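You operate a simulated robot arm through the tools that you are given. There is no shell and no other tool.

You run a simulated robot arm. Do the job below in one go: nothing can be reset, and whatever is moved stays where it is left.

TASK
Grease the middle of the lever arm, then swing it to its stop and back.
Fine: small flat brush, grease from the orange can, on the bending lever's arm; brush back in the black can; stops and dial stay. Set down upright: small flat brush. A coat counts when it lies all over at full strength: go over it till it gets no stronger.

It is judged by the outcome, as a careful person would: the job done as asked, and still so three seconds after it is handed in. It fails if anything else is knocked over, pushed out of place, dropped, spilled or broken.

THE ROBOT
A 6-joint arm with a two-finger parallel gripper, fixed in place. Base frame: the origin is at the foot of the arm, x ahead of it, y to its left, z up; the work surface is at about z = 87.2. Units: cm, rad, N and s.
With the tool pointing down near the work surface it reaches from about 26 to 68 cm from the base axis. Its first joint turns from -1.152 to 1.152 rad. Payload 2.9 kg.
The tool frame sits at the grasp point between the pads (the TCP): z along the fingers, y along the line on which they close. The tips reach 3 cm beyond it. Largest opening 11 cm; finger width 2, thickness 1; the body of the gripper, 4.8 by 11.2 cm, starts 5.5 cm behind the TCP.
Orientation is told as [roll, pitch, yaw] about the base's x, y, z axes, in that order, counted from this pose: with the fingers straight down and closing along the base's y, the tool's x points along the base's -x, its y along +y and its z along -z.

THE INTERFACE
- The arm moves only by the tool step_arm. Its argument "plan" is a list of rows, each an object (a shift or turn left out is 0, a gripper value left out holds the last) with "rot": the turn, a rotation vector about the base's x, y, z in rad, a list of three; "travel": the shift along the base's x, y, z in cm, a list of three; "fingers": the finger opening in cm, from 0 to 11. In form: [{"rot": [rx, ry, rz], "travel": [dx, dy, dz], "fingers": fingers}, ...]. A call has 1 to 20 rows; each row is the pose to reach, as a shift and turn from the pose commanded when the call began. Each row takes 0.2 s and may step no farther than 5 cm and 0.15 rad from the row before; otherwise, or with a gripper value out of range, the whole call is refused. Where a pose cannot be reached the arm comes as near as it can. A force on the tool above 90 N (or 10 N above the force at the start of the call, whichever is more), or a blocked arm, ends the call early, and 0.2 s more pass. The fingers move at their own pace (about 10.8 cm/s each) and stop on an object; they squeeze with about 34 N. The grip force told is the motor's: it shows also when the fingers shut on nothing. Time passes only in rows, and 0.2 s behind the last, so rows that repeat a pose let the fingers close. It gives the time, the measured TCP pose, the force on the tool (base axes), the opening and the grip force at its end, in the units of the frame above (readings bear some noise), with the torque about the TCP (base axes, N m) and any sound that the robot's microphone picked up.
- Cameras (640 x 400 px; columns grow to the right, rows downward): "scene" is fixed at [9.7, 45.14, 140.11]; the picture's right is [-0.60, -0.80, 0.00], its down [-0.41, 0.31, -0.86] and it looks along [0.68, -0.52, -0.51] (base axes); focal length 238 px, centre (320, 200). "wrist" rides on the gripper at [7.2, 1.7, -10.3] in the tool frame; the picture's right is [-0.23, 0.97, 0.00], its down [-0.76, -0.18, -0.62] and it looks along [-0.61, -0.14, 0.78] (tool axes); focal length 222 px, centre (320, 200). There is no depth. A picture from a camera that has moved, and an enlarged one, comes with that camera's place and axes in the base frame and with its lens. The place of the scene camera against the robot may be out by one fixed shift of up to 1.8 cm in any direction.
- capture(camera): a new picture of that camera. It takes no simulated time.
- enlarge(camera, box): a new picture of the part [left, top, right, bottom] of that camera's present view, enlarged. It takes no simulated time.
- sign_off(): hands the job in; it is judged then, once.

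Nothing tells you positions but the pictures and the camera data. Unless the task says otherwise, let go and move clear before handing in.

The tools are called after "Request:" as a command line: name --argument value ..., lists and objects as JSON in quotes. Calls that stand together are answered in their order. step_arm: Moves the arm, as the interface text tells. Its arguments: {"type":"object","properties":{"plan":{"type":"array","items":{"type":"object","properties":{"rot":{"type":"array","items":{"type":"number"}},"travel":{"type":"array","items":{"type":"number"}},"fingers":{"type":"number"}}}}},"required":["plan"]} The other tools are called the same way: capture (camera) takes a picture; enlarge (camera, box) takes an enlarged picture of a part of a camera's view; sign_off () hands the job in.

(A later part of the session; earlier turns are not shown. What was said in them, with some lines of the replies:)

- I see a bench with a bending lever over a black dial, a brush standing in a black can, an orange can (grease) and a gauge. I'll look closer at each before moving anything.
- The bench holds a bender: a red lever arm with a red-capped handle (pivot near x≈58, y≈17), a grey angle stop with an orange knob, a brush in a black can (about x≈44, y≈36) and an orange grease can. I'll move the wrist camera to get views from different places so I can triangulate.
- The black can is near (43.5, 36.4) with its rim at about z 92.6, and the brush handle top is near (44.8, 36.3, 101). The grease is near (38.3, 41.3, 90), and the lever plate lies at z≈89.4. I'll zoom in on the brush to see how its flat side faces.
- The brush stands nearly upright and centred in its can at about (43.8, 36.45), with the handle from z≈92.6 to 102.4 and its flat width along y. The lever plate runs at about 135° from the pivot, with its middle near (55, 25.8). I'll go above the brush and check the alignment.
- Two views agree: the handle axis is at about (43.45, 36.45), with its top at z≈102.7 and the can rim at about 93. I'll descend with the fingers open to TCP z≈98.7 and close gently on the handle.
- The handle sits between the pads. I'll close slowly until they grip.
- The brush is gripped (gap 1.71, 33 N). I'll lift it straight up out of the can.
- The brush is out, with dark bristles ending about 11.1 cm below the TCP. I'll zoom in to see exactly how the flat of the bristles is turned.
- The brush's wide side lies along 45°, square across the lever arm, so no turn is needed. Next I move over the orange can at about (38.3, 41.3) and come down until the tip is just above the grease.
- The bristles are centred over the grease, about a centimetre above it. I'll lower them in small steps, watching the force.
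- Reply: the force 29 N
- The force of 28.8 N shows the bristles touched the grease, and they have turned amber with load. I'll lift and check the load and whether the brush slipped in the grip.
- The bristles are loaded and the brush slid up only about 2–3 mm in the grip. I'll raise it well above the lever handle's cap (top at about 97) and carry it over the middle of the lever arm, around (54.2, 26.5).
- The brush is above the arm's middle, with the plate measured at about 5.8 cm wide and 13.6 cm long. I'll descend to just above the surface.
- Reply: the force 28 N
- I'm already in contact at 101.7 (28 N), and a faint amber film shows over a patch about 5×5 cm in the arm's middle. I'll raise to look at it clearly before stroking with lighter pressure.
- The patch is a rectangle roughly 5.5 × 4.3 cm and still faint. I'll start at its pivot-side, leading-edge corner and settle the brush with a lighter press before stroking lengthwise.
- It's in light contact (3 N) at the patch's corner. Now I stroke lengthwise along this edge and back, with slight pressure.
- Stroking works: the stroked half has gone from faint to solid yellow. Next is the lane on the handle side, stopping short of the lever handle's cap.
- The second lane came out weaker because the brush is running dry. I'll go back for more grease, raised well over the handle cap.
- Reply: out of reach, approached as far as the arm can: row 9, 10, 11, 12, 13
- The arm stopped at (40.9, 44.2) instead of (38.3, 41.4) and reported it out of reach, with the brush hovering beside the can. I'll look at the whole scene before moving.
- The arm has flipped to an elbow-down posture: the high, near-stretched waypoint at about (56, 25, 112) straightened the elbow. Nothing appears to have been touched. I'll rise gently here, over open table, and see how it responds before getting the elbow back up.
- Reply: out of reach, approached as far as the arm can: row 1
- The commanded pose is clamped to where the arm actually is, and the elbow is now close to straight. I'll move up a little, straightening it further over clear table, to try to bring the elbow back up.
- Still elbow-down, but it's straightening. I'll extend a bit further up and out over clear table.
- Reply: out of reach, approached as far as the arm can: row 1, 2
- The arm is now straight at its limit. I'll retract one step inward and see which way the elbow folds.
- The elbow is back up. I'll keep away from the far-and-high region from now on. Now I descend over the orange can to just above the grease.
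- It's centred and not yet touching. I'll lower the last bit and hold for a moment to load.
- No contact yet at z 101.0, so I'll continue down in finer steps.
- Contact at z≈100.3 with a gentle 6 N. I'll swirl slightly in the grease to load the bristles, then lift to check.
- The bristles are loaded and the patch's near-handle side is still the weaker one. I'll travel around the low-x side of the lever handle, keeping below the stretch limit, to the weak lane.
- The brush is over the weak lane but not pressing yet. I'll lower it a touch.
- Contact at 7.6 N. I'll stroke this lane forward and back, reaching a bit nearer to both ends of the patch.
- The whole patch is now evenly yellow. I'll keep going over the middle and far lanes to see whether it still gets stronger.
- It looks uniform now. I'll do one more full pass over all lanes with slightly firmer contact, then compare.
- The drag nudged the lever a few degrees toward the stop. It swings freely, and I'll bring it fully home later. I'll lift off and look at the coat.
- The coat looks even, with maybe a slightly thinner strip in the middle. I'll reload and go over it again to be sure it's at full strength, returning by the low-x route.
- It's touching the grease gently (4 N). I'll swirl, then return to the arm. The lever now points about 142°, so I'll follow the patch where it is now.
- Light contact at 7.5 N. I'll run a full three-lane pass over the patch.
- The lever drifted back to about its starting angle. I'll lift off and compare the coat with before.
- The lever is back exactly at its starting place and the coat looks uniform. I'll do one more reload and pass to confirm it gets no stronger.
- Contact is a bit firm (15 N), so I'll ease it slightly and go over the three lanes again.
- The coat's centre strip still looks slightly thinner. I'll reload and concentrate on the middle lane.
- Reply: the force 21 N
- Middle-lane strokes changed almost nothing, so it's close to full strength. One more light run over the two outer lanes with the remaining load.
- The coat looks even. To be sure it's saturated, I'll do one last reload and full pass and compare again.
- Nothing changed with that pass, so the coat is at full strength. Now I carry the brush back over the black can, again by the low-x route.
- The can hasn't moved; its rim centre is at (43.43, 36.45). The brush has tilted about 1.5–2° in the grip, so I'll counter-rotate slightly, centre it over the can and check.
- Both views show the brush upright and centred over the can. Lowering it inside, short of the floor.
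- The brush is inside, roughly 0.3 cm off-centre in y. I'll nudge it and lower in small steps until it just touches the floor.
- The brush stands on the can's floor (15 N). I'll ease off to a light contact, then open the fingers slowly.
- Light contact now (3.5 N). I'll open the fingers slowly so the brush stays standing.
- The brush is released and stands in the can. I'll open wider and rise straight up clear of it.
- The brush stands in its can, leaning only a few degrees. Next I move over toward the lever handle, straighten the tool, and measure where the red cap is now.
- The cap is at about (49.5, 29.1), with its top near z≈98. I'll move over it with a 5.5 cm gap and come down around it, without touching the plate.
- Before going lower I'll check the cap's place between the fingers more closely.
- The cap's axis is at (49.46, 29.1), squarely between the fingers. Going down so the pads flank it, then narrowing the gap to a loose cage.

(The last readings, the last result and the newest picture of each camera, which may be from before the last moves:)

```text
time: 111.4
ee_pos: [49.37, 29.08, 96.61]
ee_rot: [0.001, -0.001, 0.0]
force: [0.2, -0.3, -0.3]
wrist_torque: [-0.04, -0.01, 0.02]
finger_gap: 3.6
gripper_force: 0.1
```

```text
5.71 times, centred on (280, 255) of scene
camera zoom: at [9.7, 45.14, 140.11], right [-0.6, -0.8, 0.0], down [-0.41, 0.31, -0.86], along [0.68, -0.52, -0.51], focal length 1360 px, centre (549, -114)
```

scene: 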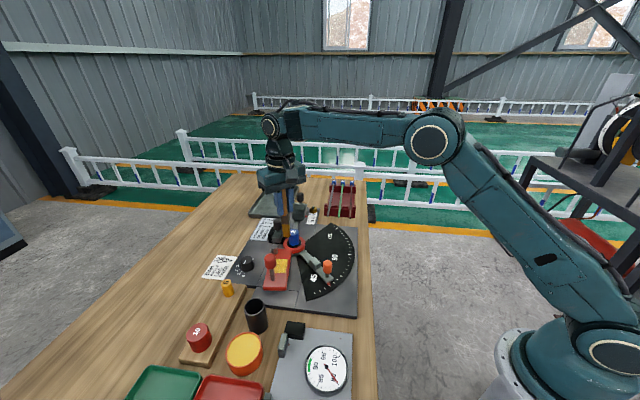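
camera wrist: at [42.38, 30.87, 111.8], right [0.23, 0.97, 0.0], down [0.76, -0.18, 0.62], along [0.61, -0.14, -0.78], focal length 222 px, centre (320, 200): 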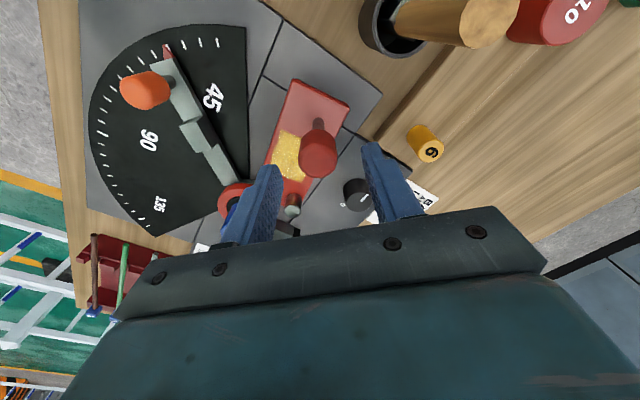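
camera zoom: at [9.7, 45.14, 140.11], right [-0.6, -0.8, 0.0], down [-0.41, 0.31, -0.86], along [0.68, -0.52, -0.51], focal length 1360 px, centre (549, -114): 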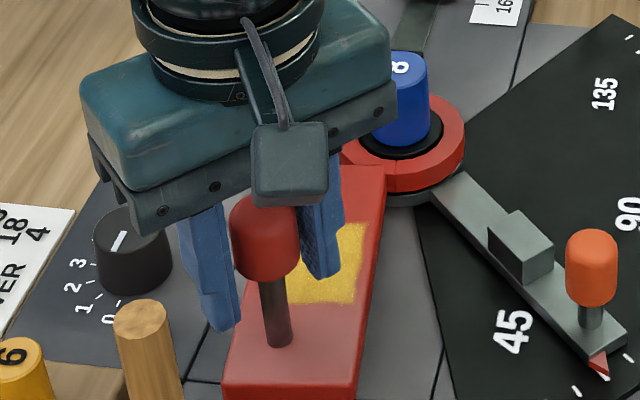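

The cap is caged loosely. I'll swing the lever along its arc toward the stop, part-way first.

Request:
step_arm --plan '[{"travel": [-0.4, -0.3, 0]}, {"travel": [-0.8, -0.63, 0]}, {"travel": [-1.17, -0.97, 0]}, {"travel": [-1.54, -1.32, 0]}, {"travel": [-1.9, -1.68, 0]}, {"travel": [-2.23, -2.05, 0]}, {"travel": [-2.56, -2.44, 0]}, {"travel": [-2.87, -2.83, 0]}, {"travel": [-3.17, -3.24, 0]}, {"travel": [-3.45, -3.65, 0]}, {"travel": [-3.45, -3.65, 0]}]'

Request:
capture --camera "wrist"

Request:
enlarge --camera "scene" --box '[240, 220, 340, 300]'

```text
time: 113.8
ee_pos: [46.01, 25.4, 96.86]
ee_rot: [0.0, -0.001, 0.0]
force: [0.0, -0.8, -0.4]
wrist_torque: [0.01, 0.01, -0.03]
finger_gap: 3.62
gripper_force: 0.1
```

```text
taken
camera wrist: at [38.71, 27.06, 107.17], right [0.23, 0.97, 0.0], down [0.76, -0.18, 0.62], along [0.61, -0.14, -0.78], focal length 222 px, centre (320, 200)
```

wrist: 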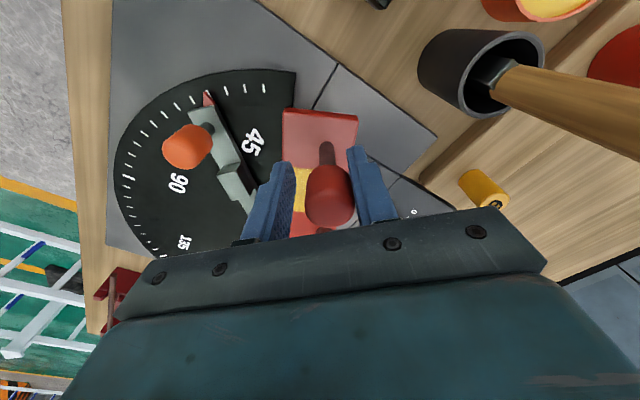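

```text
5.00 times, centred on (290, 260) of scene
camera zoom: at [9.7, 45.14, 140.11], right [-0.6, -0.8, 0.0], down [-0.41, 0.31, -0.86], along [0.68, -0.52, -0.51], focal length 1190 px, centre (470, -100)
```

zoom: 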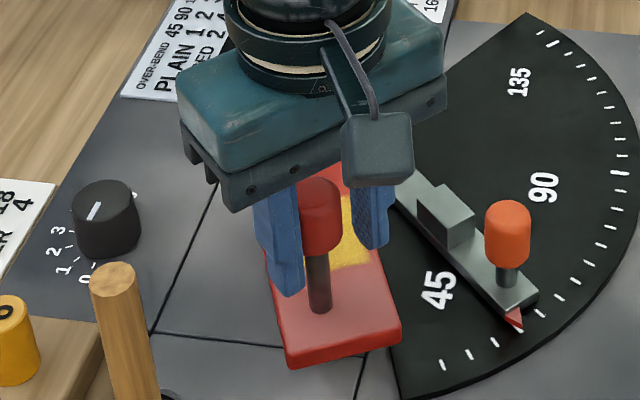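

It swings freely with almost no force. I'll continue toward the stop more slowly.

Request:
step_arm --plan '[{"travel": [-0.27, -0.43, 0]}, {"travel": [-0.52, -0.86, 0]}, {"travel": [-0.76, -1.31, 0]}, {"travel": [-0.98, -1.76, 0]}, {"travel": [-1.19, -2.22, 0]}, {"travel": [-1.38, -2.68, 0]}, {"travel": [-1.38, -2.68, 0]}]'

Request:
capture --camera "wrist"

Request:
enlarge --camera "scene" --box '[240, 220, 340, 300]'

```text
time: 115.4
ee_pos: [44.48, 22.7, 96.72]
ee_rot: [0.001, 0.001, 0.001]
force: [-0.4, 0.4, -0.3]
wrist_torque: [-0.03, -0.01, 0.05]
finger_gap: 3.65
gripper_force: 0.4
```

```text
taken
camera wrist: at [37.28, 24.3, 107.09], right [0.23, 0.97, 0.0], down [0.76, -0.18, 0.62], along [0.61, -0.14, -0.78], focal length 222 px, centre (320, 200)
```

wrist: 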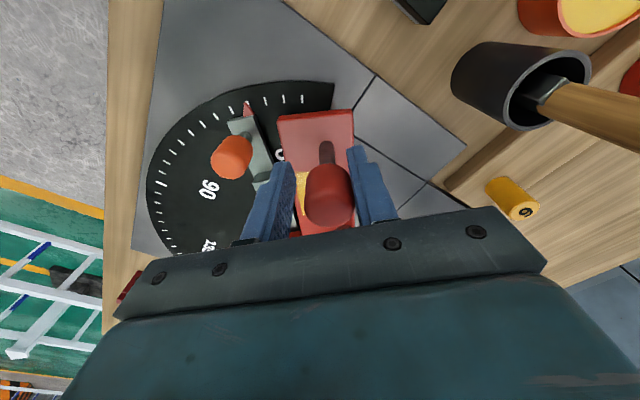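

```text
5.00 times, centred on (290, 260) of scene
camera zoom: at [9.7, 45.14, 140.11], right [-0.6, -0.8, 0.0], down [-0.41, 0.31, -0.86], along [0.68, -0.52, -0.51], focal length 1190 px, centre (470, -100)
```

zoom: 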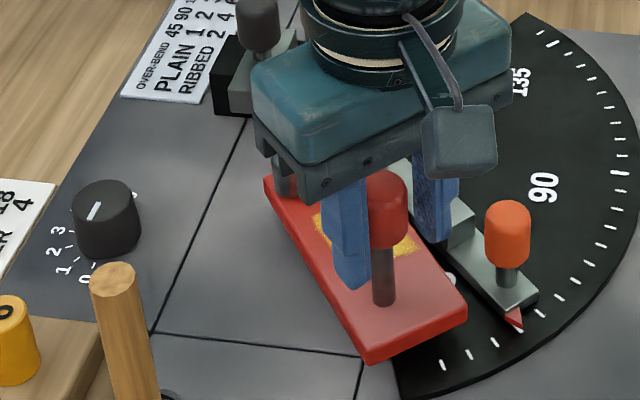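

Request:
enlarge --camera "scene" --box '[305, 240, 350, 290]'

Request:
enlarge --camera "wrist" --box '[220, 80, 360, 200]'

```text
8.00 times, centred on (328, 265) of scene
camera zoom: at [9.7, 45.14, 140.11], right [-0.6, -0.8, 0.0], down [-0.41, 0.31, -0.86], along [0.68, -0.52, -0.51], focal length 1904 px, centre (260, -320)
```

zoom: 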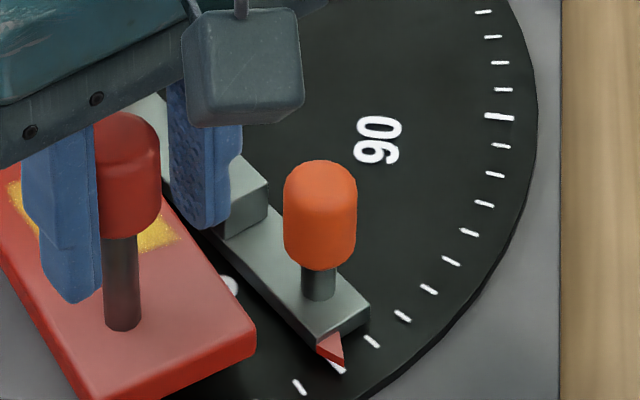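

```text
3.33 times, centred on (290, 140) of wrist
camera zoom: at [37.28, 24.3, 107.09], right [0.23, 0.97, 0.0], down [0.76, -0.18, 0.62], along [0.61, -0.14, -0.78], focal length 740 px, centre (420, 400)
```

zoom: 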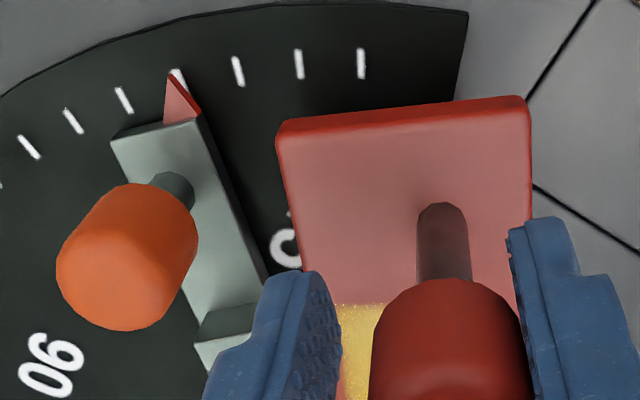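

The lever is now about 5° short of the angle stop's block. I'll creep in.

Request:
step_arm --plan '[{"travel": [-0.09, -0.24, 0]}, {"travel": [-0.18, -0.48, 0]}, {"travel": [-0.26, -0.72, 0]}, {"travel": [-0.26, -0.72, 0]}]'

Request:
enlarge --camera "scene" --box '[305, 240, 350, 290]'

Request:
enlarge --camera "wrist" --box '[220, 80, 360, 200]'

```text
time: 116.4
ee_pos: [44.26, 21.85, 96.87]
ee_rot: [0.001, 0.0, 0.002]
force: [-0.5, 0.7, 0.0]
wrist_torque: [-0.01, 0.0, 0.02]
finger_gap: 3.64
gripper_force: 1.2
```

```text
8.00 times, centred on (328, 265) of scene
camera zoom: at [9.7, 45.14, 140.11], right [-0.6, -0.8, 0.0], down [-0.41, 0.31, -0.86], along [0.68, -0.52, -0.51], focal length 1904 px, centre (260, -320)
```

zoom: 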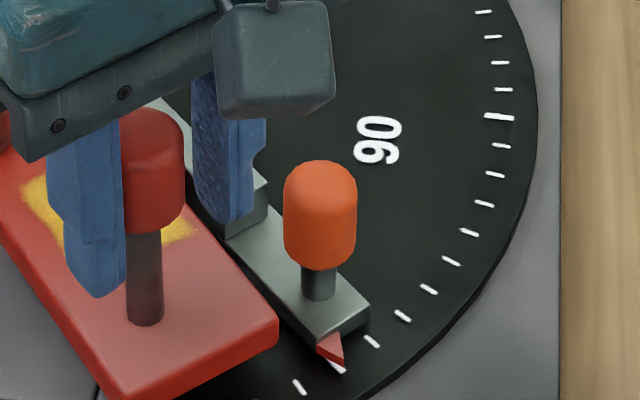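

```text
3.33 times, centred on (290, 140) of wrist
camera zoom: at [37.0, 23.6, 107.13], right [0.23, 0.97, 0.0], down [0.76, -0.18, 0.62], along [0.61, -0.14, -0.78], focal length 740 px, centre (420, 400)
```

zoom: 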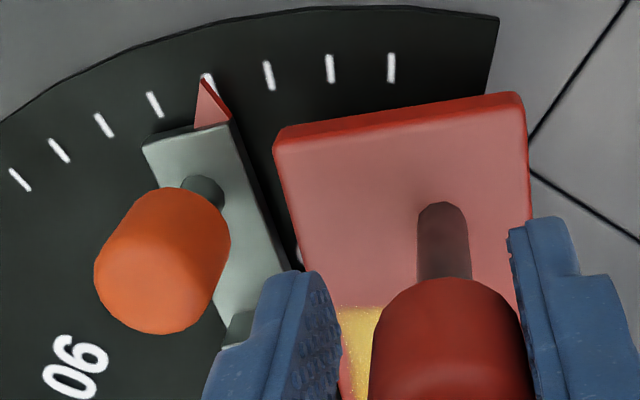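

Request:
step_arm --plan '[{"travel": [-0.04, -0.15, 0]}, {"travel": [-0.07, -0.3, 0]}, {"travel": [-0.07, -0.3, 0]}]'

Request:
enlarge --camera "wrist" --box '[220, 80, 360, 200]'

```text
time: 117.2
ee_pos: [44.07, 21.7, 96.69]
ee_rot: [0.0, 0.0, 0.0]
force: [-0.3, 1.0, 0.1]
wrist_torque: [0.0, -0.03, -0.01]
finger_gap: 3.65
gripper_force: 0.1
```

```text
3.33 times, centred on (290, 140) of wrist
camera zoom: at [36.9, 23.33, 107.07], right [0.23, 0.97, 0.0], down [0.76, -0.18, 0.62], along [0.61, -0.14, -0.78], focal length 740 px, centre (420, 400)
```

zoom: 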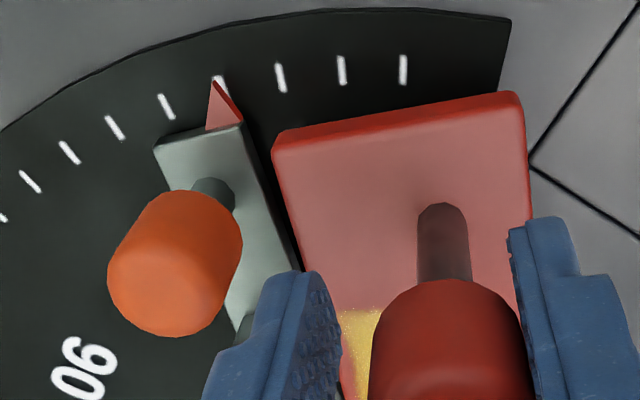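

Request:
step_arm --plan '[{"travel": [-0.03, -0.12, 0]}, {"travel": [-0.05, -0.24, 0]}, {"travel": [-0.05, -0.24, 0]}]'

Request:
enlarge --camera "wrist" --box '[220, 80, 360, 200]'

```text
time: 118.0
ee_pos: [44.16, 21.45, 96.63]
ee_rot: [-0.001, 0.0, 0.001]
force: [-0.5, 0.2, -0.6]
wrist_torque: [0.02, 0.05, 0.03]
finger_gap: 3.65
gripper_force: 0.1
```

```text
3.33 times, centred on (290, 140) of wrist
camera zoom: at [36.89, 23.13, 107.06], right [0.23, 0.97, 0.0], down [0.76, -0.18, 0.62], along [0.61, -0.14, -0.78], focal length 740 px, centre (420, 400)
```

zoom: 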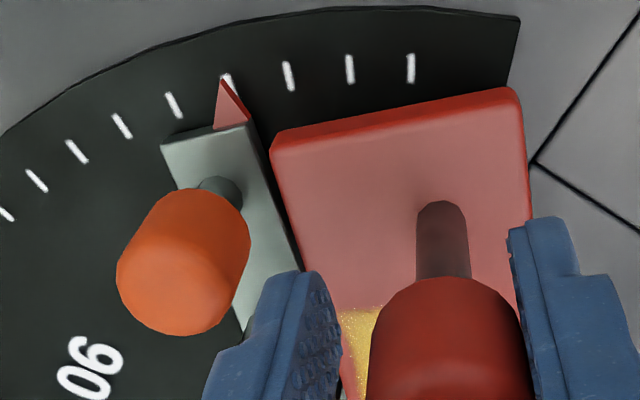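

Request:
step_arm --plan '[{"travel": [-0.02, -0.1, 0]}, {"travel": [-0.04, -0.2, 0]}, {"travel": [-0.04, -0.2, 0]}]'

Request:
enlarge --camera "wrist" --box '[220, 80, 360, 200]'

Request:
enlarge --camera "scene" --box '[305, 240, 350, 290]'

```text
time: 118.8
ee_pos: [44.15, 21.28, 96.71]
ee_rot: [0.0, 0.0, 0.001]
force: [0.1, -0.1, 0.4]
wrist_torque: [-0.03, 0.05, 0.01]
finger_gap: 3.63
gripper_force: 1.0
```

```text
3.33 times, centred on (290, 140) of wrist
camera zoom: at [36.88, 22.93, 107.09], right [0.23, 0.97, 0.0], down [0.76, -0.18, 0.62], along [0.61, -0.14, -0.78], focal length 740 px, centre (420, 400)
```

zoom: 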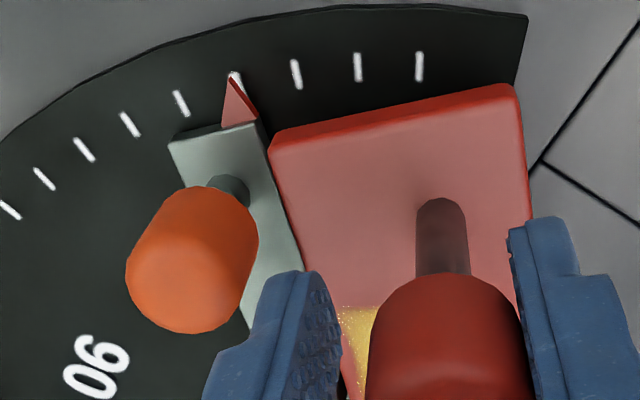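

```text
8.00 times, centred on (328, 265) of scene
camera zoom: at [9.7, 45.14, 140.11], right [-0.6, -0.8, 0.0], down [-0.41, 0.31, -0.86], along [0.68, -0.52, -0.51], focal length 1904 px, centre (260, -320)
```

zoom: 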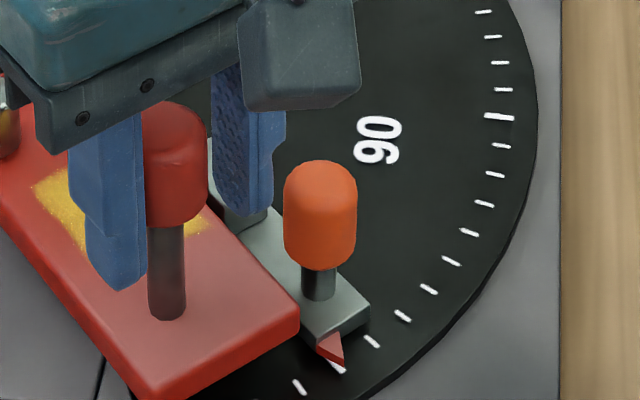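

Request:
step_arm --plan '[{"travel": [-0.02, -0.1, 0]}, {"travel": [-0.03, -0.2, 0]}, {"travel": [-0.03, -0.2, 0]}]'

Request:
enlarge --camera "wrist" --box '[220, 80, 360, 200]'

Request:
enlarge --camera "scene" --box '[305, 240, 350, 290]'

```text
time: 119.6
ee_pos: [44.1, 21.17, 96.61]
ee_rot: [0.0, 0.002, 0.001]
force: [-0.1, 0.5, 0.9]
wrist_torque: [-0.04, 0.01, 0.01]
finger_gap: 3.64
gripper_force: 0.6
```

```text
3.33 times, centred on (290, 140) of wrist
camera zoom: at [36.81, 22.74, 107.03], right [0.23, 0.97, 0.0], down [0.76, -0.18, 0.62], along [0.61, -0.14, -0.78], focal length 740 px, centre (420, 400)
```

zoom: 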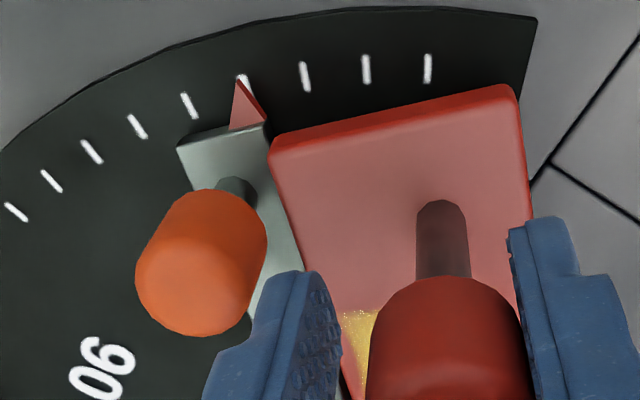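

```text
8.00 times, centred on (328, 265) of scene
camera zoom: at [9.7, 45.14, 140.11], right [-0.6, -0.8, 0.0], down [-0.41, 0.31, -0.86], along [0.68, -0.52, -0.51], focal length 1904 px, centre (260, -320)
```

zoom: 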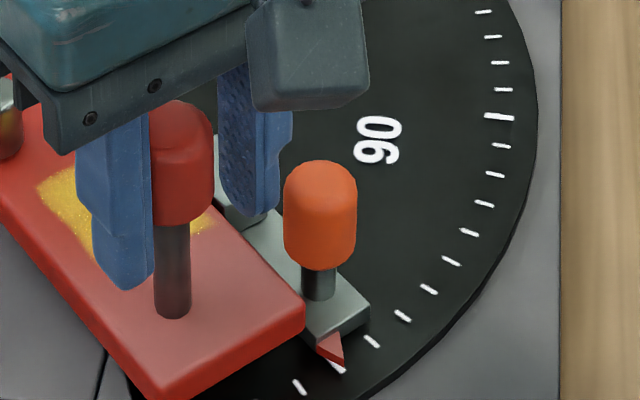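

Request:
step_arm --plan '[{"travel": [-0.02, -0.12, 0]}, {"travel": [-0.04, -0.25, 0]}, {"travel": [-0.04, -0.25, 0]}]'

Request:
enlarge --camera "scene" --box '[305, 240, 350, 290]'

```text
time: 120.4
ee_pos: [44.0, 20.93, 96.71]
ee_rot: [0.0, -0.001, 0.001]
force: [0.3, 4.2, -1.3]
wrist_torque: [-0.03, -0.02, 0.04]
finger_gap: 3.83
gripper_force: 2.2
```

```text
8.00 times, centred on (328, 265) of scene
camera zoom: at [9.7, 45.15, 140.11], right [-0.6, -0.8, 0.0], down [-0.41, 0.31, -0.86], along [0.68, -0.52, -0.51], focal length 1904 px, centre (260, -320)
```

zoom: 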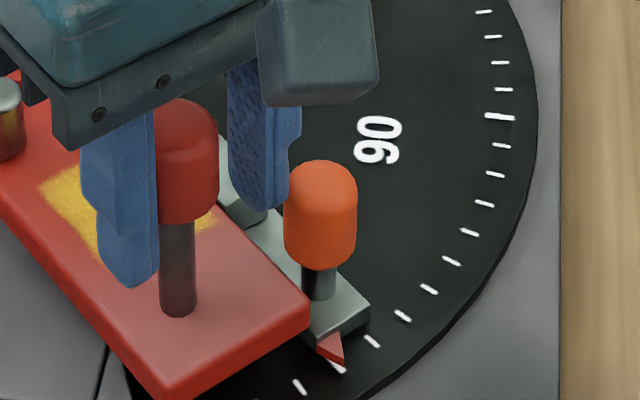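

Resistance has begun (4 N, the finger giving slightly), so the lever seems to be meeting its stop. I'll press a hair more and confirm that neither lever nor stop moves.

Request:
step_arm --plan '[{"travel": [-0.01, -0.08, 0]}, {"travel": [-0.01, -0.12, 0]}, {"travel": [-0.01, -0.12, 0]}]'

Request:
enlarge --camera "scene" --box '[305, 240, 350, 290]'

Request:
enlarge --camera "wrist" --box '[220, 80, 360, 200]'

```text
time: 121.2
ee_pos: [44.05, 20.7, 96.75]
ee_rot: [-0.002, -0.001, 0.002]
force: [0.7, 9.2, -2.0]
wrist_torque: [-0.08, -0.13, 0.02]
finger_gap: 4.08
gripper_force: 4.7
```

```text
8.00 times, centred on (328, 265) of scene
camera zoom: at [9.7, 45.17, 140.1], right [-0.6, -0.8, 0.0], down [-0.41, 0.31, -0.86], along [0.68, -0.52, -0.51], focal length 1904 px, centre (260, -320)
```

zoom: 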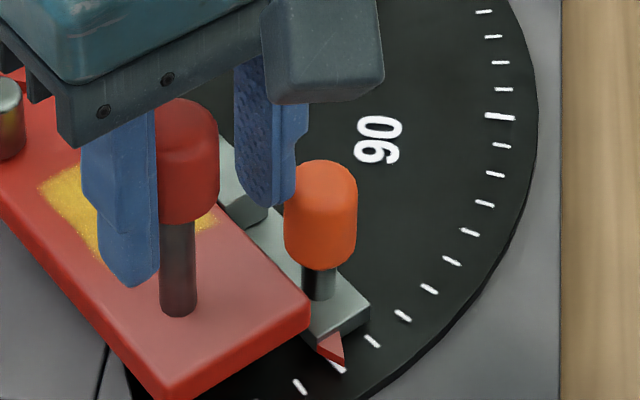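

```text
3.33 times, centred on (290, 140) of wrist
camera zoom: at [36.76, 22.36, 107.09], right [0.23, 0.97, 0.0], down [0.76, -0.18, 0.62], along [0.61, -0.14, -0.78], focal length 740 px, centre (420, 400)
```

zoom: 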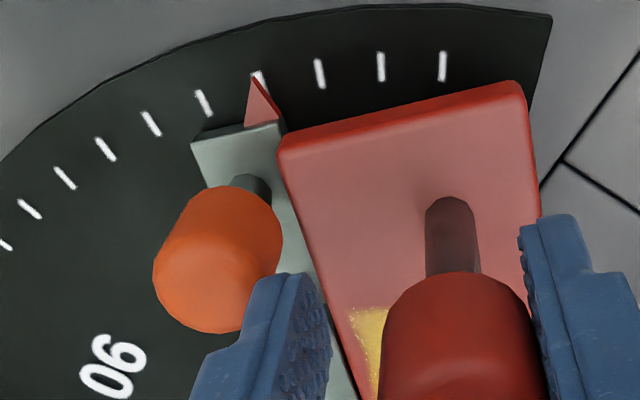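

The lever is hard against its stop: it no longer moves, and the angle stop is still on its mark. Now I back off, tighten the cage slightly and swing the lever back along the arc.

Request:
step_arm --plan '[{"travel": [0.05, 0.3, 0]}, {"travel": [0.12, 0.62, 0]}, {"travel": [0.12, 0.62, 0], "fingers": 3.3}, {"travel": [0.27, 1.1, 0], "fingers": 3.3}, {"travel": [0.43, 1.58, 0], "fingers": 3.3}, {"travel": [0.6, 2.05, 0], "fingers": 3.3}, {"travel": [0.79, 2.51, 0], "fingers": 3.3}, {"travel": [1.0, 2.97, 0], "fingers": 3.3}, {"travel": [1.23, 3.42, 0], "fingers": 3.3}, {"travel": [1.47, 3.86, 0], "fingers": 3.3}, {"travel": [1.72, 4.29, 0], "fingers": 3.3}, {"travel": [1.99, 4.72, 0], "fingers": 3.3}, {"travel": [2.28, 5.13, 0], "fingers": 3.3}, {"travel": [2.28, 5.13, 0], "fingers": 3.3}]'

Request:
capture --camera "wrist"

Request:
enlarge --camera "scene" --box '[240, 210, 360, 300]'

```text
time: 124.2
ee_pos: [46.21, 25.8, 96.66]
ee_rot: [0.0, 0.001, 0.0]
force: [-0.6, -0.5, -0.2]
wrist_torque: [0.03, 0.02, -0.01]
finger_gap: 3.35
gripper_force: 0.6
```

```text
taken
camera wrist: at [39.04, 27.51, 107.06], right [0.23, 0.97, 0.0], down [0.76, -0.18, 0.62], along [0.61, -0.14, -0.78], focal length 222 px, centre (320, 200)
```

wrist: 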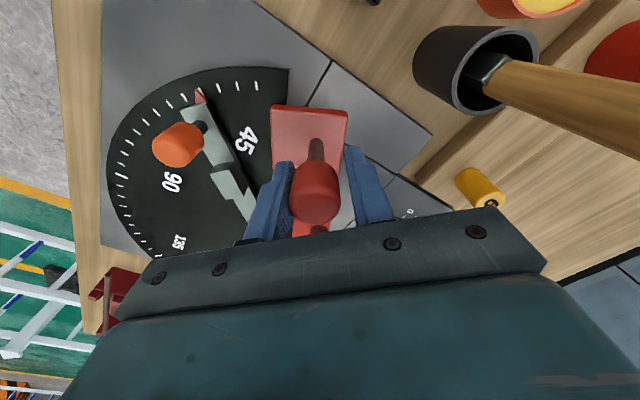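

```text
4.44 times, centred on (300, 255) of scene
camera zoom: at [9.7, 45.14, 140.12], right [-0.6, -0.8, 0.0], down [-0.41, 0.31, -0.86], along [0.68, -0.52, -0.51], focal length 1058 px, centre (409, -44)
```

zoom: 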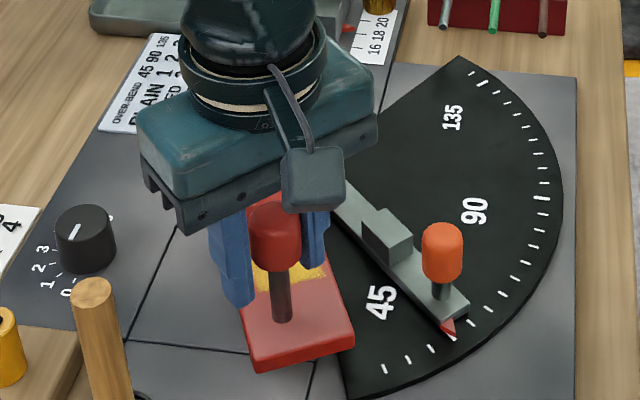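

Request:
step_arm --plan '[{"travel": [0.3, 0.41, 0]}, {"travel": [0.61, 0.8, 0]}, {"travel": [0.93, 1.18, 0]}, {"travel": [1.27, 1.55, 0]}, {"travel": [1.62, 1.91, 0]}, {"travel": [1.99, 2.26, 0]}, {"travel": [2.37, 2.59, 0]}, {"travel": [2.76, 2.91, 0]}, {"travel": [3.16, 3.22, 0]}, {"travel": [3.56, 3.51, 0]}, {"travel": [3.98, 3.79, 0]}, {"travel": [3.98, 3.79, 0]}]'

Request:
capture --camera "wrist"

Request:
enlarge --camera "scene" --box '[220, 210, 370, 310]'

```text
time: 126.8
ee_pos: [50.21, 29.56, 96.75]
ee_rot: [-0.001, -0.002, 0.0]
force: [-0.3, 0.3, -0.5]
wrist_torque: [0.02, -0.02, -0.01]
finger_gap: 3.33
gripper_force: 1.0
```

```text
taken
camera wrist: at [43.02, 31.27, 107.15], right [0.23, 0.97, 0.0], down [0.76, -0.18, 0.62], along [0.61, -0.14, -0.78], focal length 222 px, centre (320, 200)
```

wrist: 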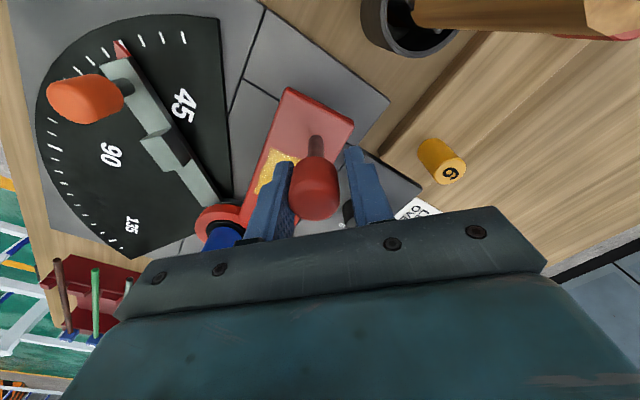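

```text
4.00 times, centred on (295, 260) of scene
camera zoom: at [9.7, 45.14, 140.11], right [-0.6, -0.8, 0.0], down [-0.41, 0.31, -0.86], along [0.68, -0.52, -0.51], focal length 952 px, centre (420, -40)
```

zoom: 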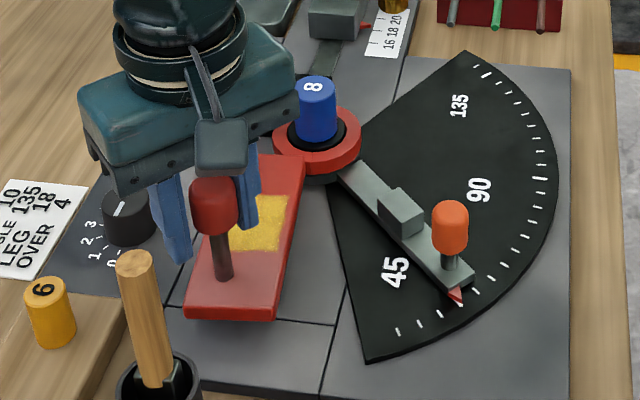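

Request:
step_arm --plan '[{"travel": [0.22, 0.13, 0]}, {"travel": [0.43, 0.26, 0]}, {"travel": [0.65, 0.38, 0]}, {"travel": [0.87, 0.5, 0]}, {"travel": [0.87, 0.5, 0]}]'

Request:
enlarge --camera "wrist" --box '[260, 90, 380, 210]'

Request:
enlarge --camera "scene" --box '[220, 210, 370, 310]'

```text
time: 128.0
ee_pos: [51.06, 30.07, 96.59]
ee_rot: [0.001, 0.0, 0.0]
force: [-0.4, -1.4, 0.4]
wrist_torque: [0.0, 0.04, 0.05]
finger_gap: 3.39
gripper_force: 0.7
```

```text
3.33 times, centred on (320, 150) of wrist
camera zoom: at [43.88, 31.78, 107.03], right [0.23, 0.97, 0.0], down [0.76, -0.18, 0.62], along [0.61, -0.14, -0.78], focal length 740 px, centre (320, 367)
```

zoom: 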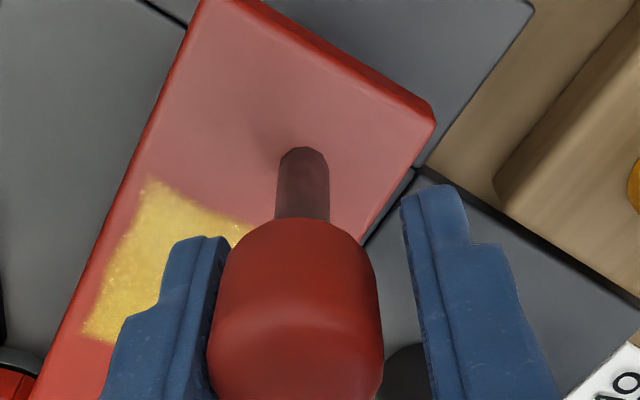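

```text
4.00 times, centred on (295, 260) of scene
camera zoom: at [9.7, 45.14, 140.12], right [-0.6, -0.8, 0.0], down [-0.41, 0.31, -0.86], along [0.68, -0.52, -0.51], focal length 952 px, centre (420, -40)
```

zoom: 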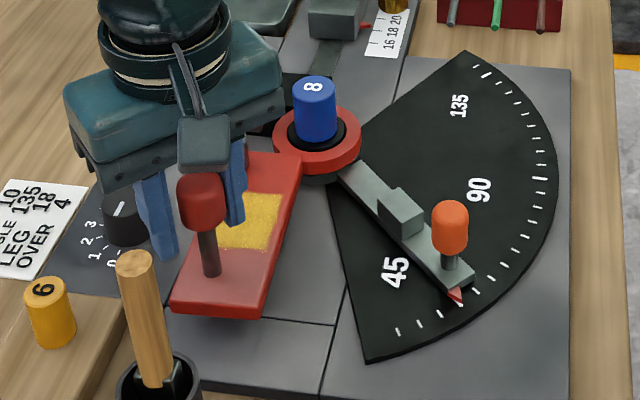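

Request:
step_arm --plan '[{"travel": [0.15, 0.12, 0]}, {"travel": [0.3, 0.24, 0]}, {"travel": [0.3, 0.24, 0]}]'

Request:
enlarge --camera "scene" --box '[220, 210, 370, 310]'

```text
time: 128.8
ee_pos: [51.45, 30.31, 96.62]
ee_rot: [0.0, 0.002, -0.001]
force: [-0.1, -1.3, 0.3]
wrist_torque: [0.04, 0.0, -0.01]
finger_gap: 3.37
gripper_force: 0.6
```

```text
4.00 times, centred on (295, 260) of scene
camera zoom: at [9.7, 45.14, 140.12], right [-0.6, -0.8, 0.0], down [-0.41, 0.31, -0.86], along [0.68, -0.52, -0.51], focal length 952 px, centre (420, -40)
```

zoom: 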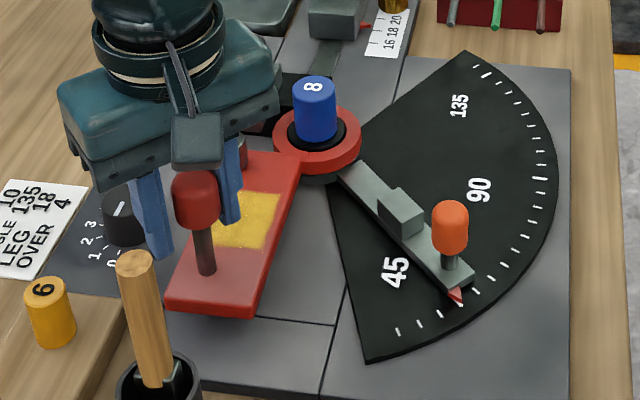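

Request:
step_arm --plan '[{"travel": [0.1, 0.1, 0]}, {"travel": [0.15, 0.2, 0]}, {"travel": [0.15, 0.2, 0]}]'

Request:
enlarge --camera "scene" --box '[220, 210, 370, 310]'

```text
time: 129.6
ee_pos: [51.64, 30.46, 96.72]
ee_rot: [0.0, 0.002, 0.0]
force: [-2.1, -4.4, 0.9]
wrist_torque: [0.04, 0.02, 0.0]
finger_gap: 3.54
gripper_force: 2.0
```

```text
4.00 times, centred on (295, 260) of scene
camera zoom: at [9.69, 45.13, 140.12], right [-0.6, -0.8, 0.0], down [-0.41, 0.31, -0.86], along [0.68, -0.52, -0.51], focal length 952 px, centre (420, -40)
```

zoom: 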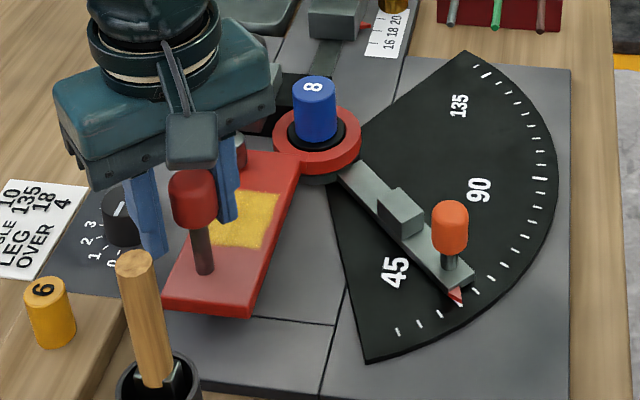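

The lever is firmly home (the resistance returned and its outline matches the starting view). I'll open the fingers and rise straight up.

Request:
step_arm --plan '[{"travel": [0, 0, 0], "fingers": 3.9}, {"travel": [0, 0, 0], "fingers": 4.6}, {"travel": [0, 0, 0], "fingers": 5.5}, {"travel": [0, 0, 1], "fingers": 5.5}, {"travel": [0, 0, 4], "fingers": 5.5}, {"travel": [0, 0, 8], "fingers": 5.5}, {"travel": [-1, -3, 9], "fingers": 5.5}, {"travel": [-3, -7, 9.5], "fingers": 5.5}, {"travel": [-7, -9, 10], "fingers": 5.5}, {"travel": [-11, -10, 11], "fingers": 5.5}, {"travel": [-15, -11, 12], "fingers": 5.5}, {"travel": [-15, -11, 12], "fingers": 5.5}]'

Request:
capture --camera "scene"

Request:
capture --camera "wrist"

Request:
enlarge --camera "scene" --box '[220, 210, 370, 310]'

Request:
enlarge --camera "scene" --box '[170, 250, 320, 400]'

```text
time: 132.2
ee_pos: [36.43, 19.42, 108.69]
ee_rot: [0.001, 0.001, 0.0]
force: [-0.5, -0.1, -0.2]
wrist_torque: [-0.01, 0.0, -0.01]
finger_gap: 5.48
gripper_force: 0.0
```

```text
taken
```

scene: 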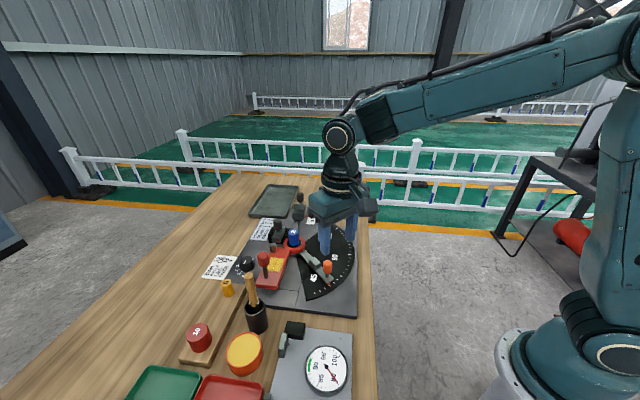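

```text
taken
camera wrist: at [29.28, 21.05, 119.15], right [0.23, 0.97, 0.0], down [0.76, -0.18, 0.62], along [0.61, -0.14, -0.78], focal length 222 px, centre (320, 200)
```

wrist: 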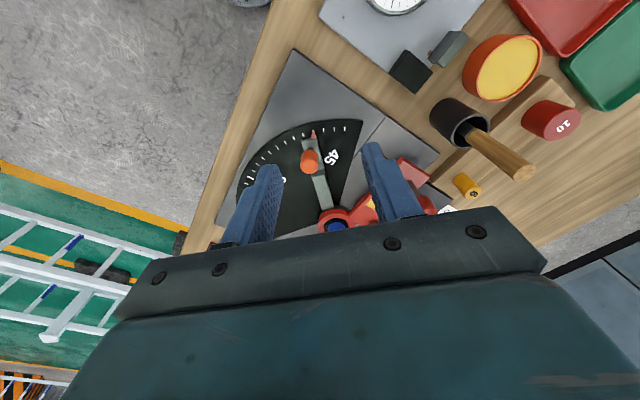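

```text
4.00 times, centred on (295, 260) of scene
camera zoom: at [9.69, 45.14, 140.11], right [-0.6, -0.8, 0.0], down [-0.41, 0.31, -0.86], along [0.68, -0.52, -0.51], focal length 952 px, centre (420, -40)
```

zoom: 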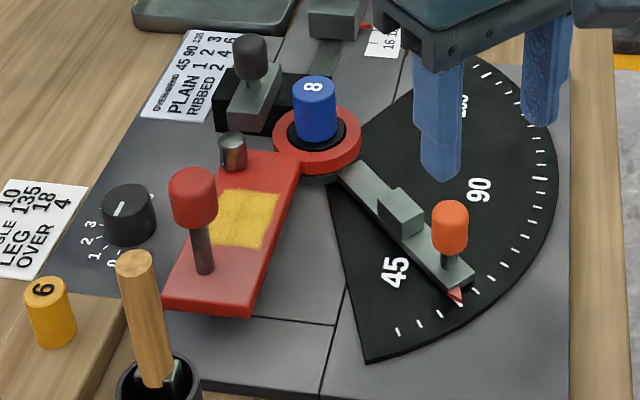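

```text
2.67 times, centred on (245, 325) of scene
camera zoom: at [9.69, 45.14, 140.11], right [-0.6, -0.8, 0.0], down [-0.41, 0.31, -0.86], along [0.68, -0.52, -0.51], focal length 635 px, centre (520, -133)
```

zoom: 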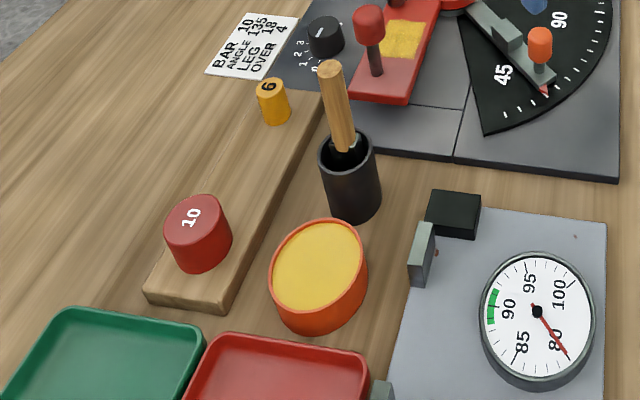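

Everything is back in place: lever home, angle stop on its mark, brush standing in the black can. One last close look at the coat and the brush before handing in.

Request:
enlarge --camera "scene" --box '[255, 240, 305, 280]'

Request:
enlarge --camera "scene" --box '[268, 252, 298, 276]'

Request:
enlarge --camera "wrist" --box '[420, 80, 540, 190]'

```text
10.00 times, centred on (280, 260) of scene
camera zoom: at [9.69, 45.14, 140.11], right [-0.6, -0.8, 0.0], down [-0.41, 0.31, -0.86], along [0.68, -0.52, -0.51], focal length 2380 px, centre (720, -400)
```

zoom: 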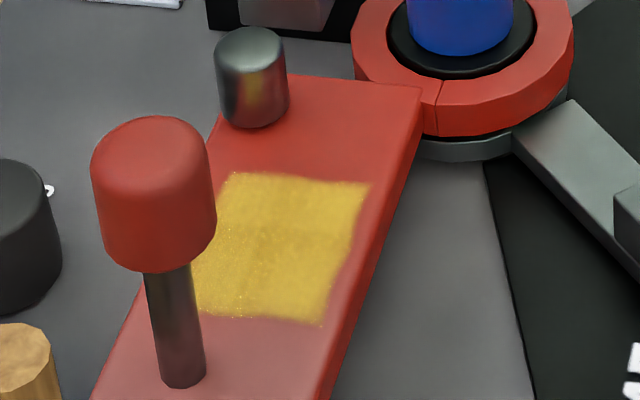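

```text
16.00 times, centred on (283, 264) of scene
camera zoom: at [9.69, 45.14, 140.11], right [-0.6, -0.8, 0.0], down [-0.41, 0.31, -0.86], along [0.68, -0.52, -0.51], focal length 3808 px, centre (912, -824)
```

zoom: 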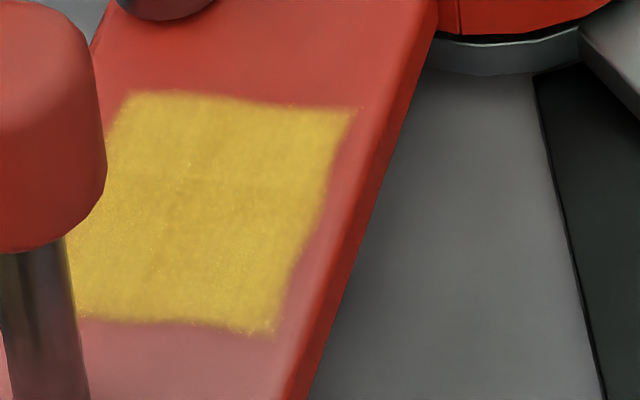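

```text
3.64 times, centred on (480, 135) of wrist
camera zoom: at [29.28, 21.05, 119.15], right [0.23, 0.97, 0.0], down [0.76, -0.18, 0.62], along [0.61, -0.14, -0.78], focal length 808 px, centre (-262, 436)
```

zoom: 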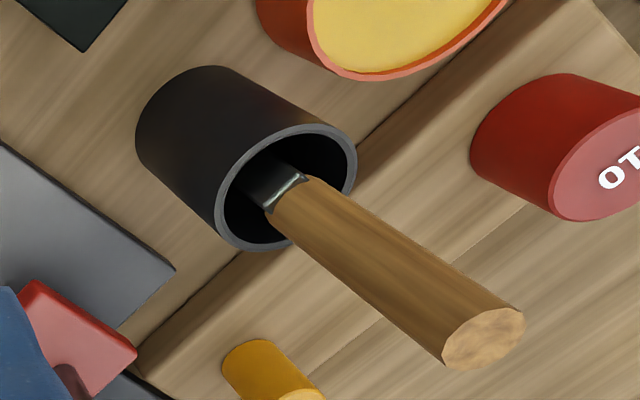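

The coat is even across the whole patch, the lever has been to its stop and is home again, and the stop and dial are untouched. The brush stands in the black can and the arm is clear. Handing in.

Request:
sign_off

```text
The job is handed in.
```

I greased the middle of the lever arm, swung the lever to its stop and back, and handed the job in.

- **Coat:** I reloaded the brush from the orange can several times and went over the roughly 5 × 4 cm patch. The final reload and pass changed nothing I could see, so I took it as full strength. I judged that by eye from the pictures.
- **Lever:** I pushed it until it met the angle stop and no longer moved, then brought it back. It matches its starting view in the pictures. While I was brushing, drag shifted it a few degrees toward the stop.
- **Stop and dial:** The angle stop is still on its mark and the dial knob is where it was.
- **Brush:** It is back in the black can, standing upright and leaning only a few degrees.
- **Arm posture:** On one trip back for grease the arm flipped to an elbow-down posture and stopped short of the can. I brought it back over clear table. Neither the pictures nor the tool force readings showed any contact.
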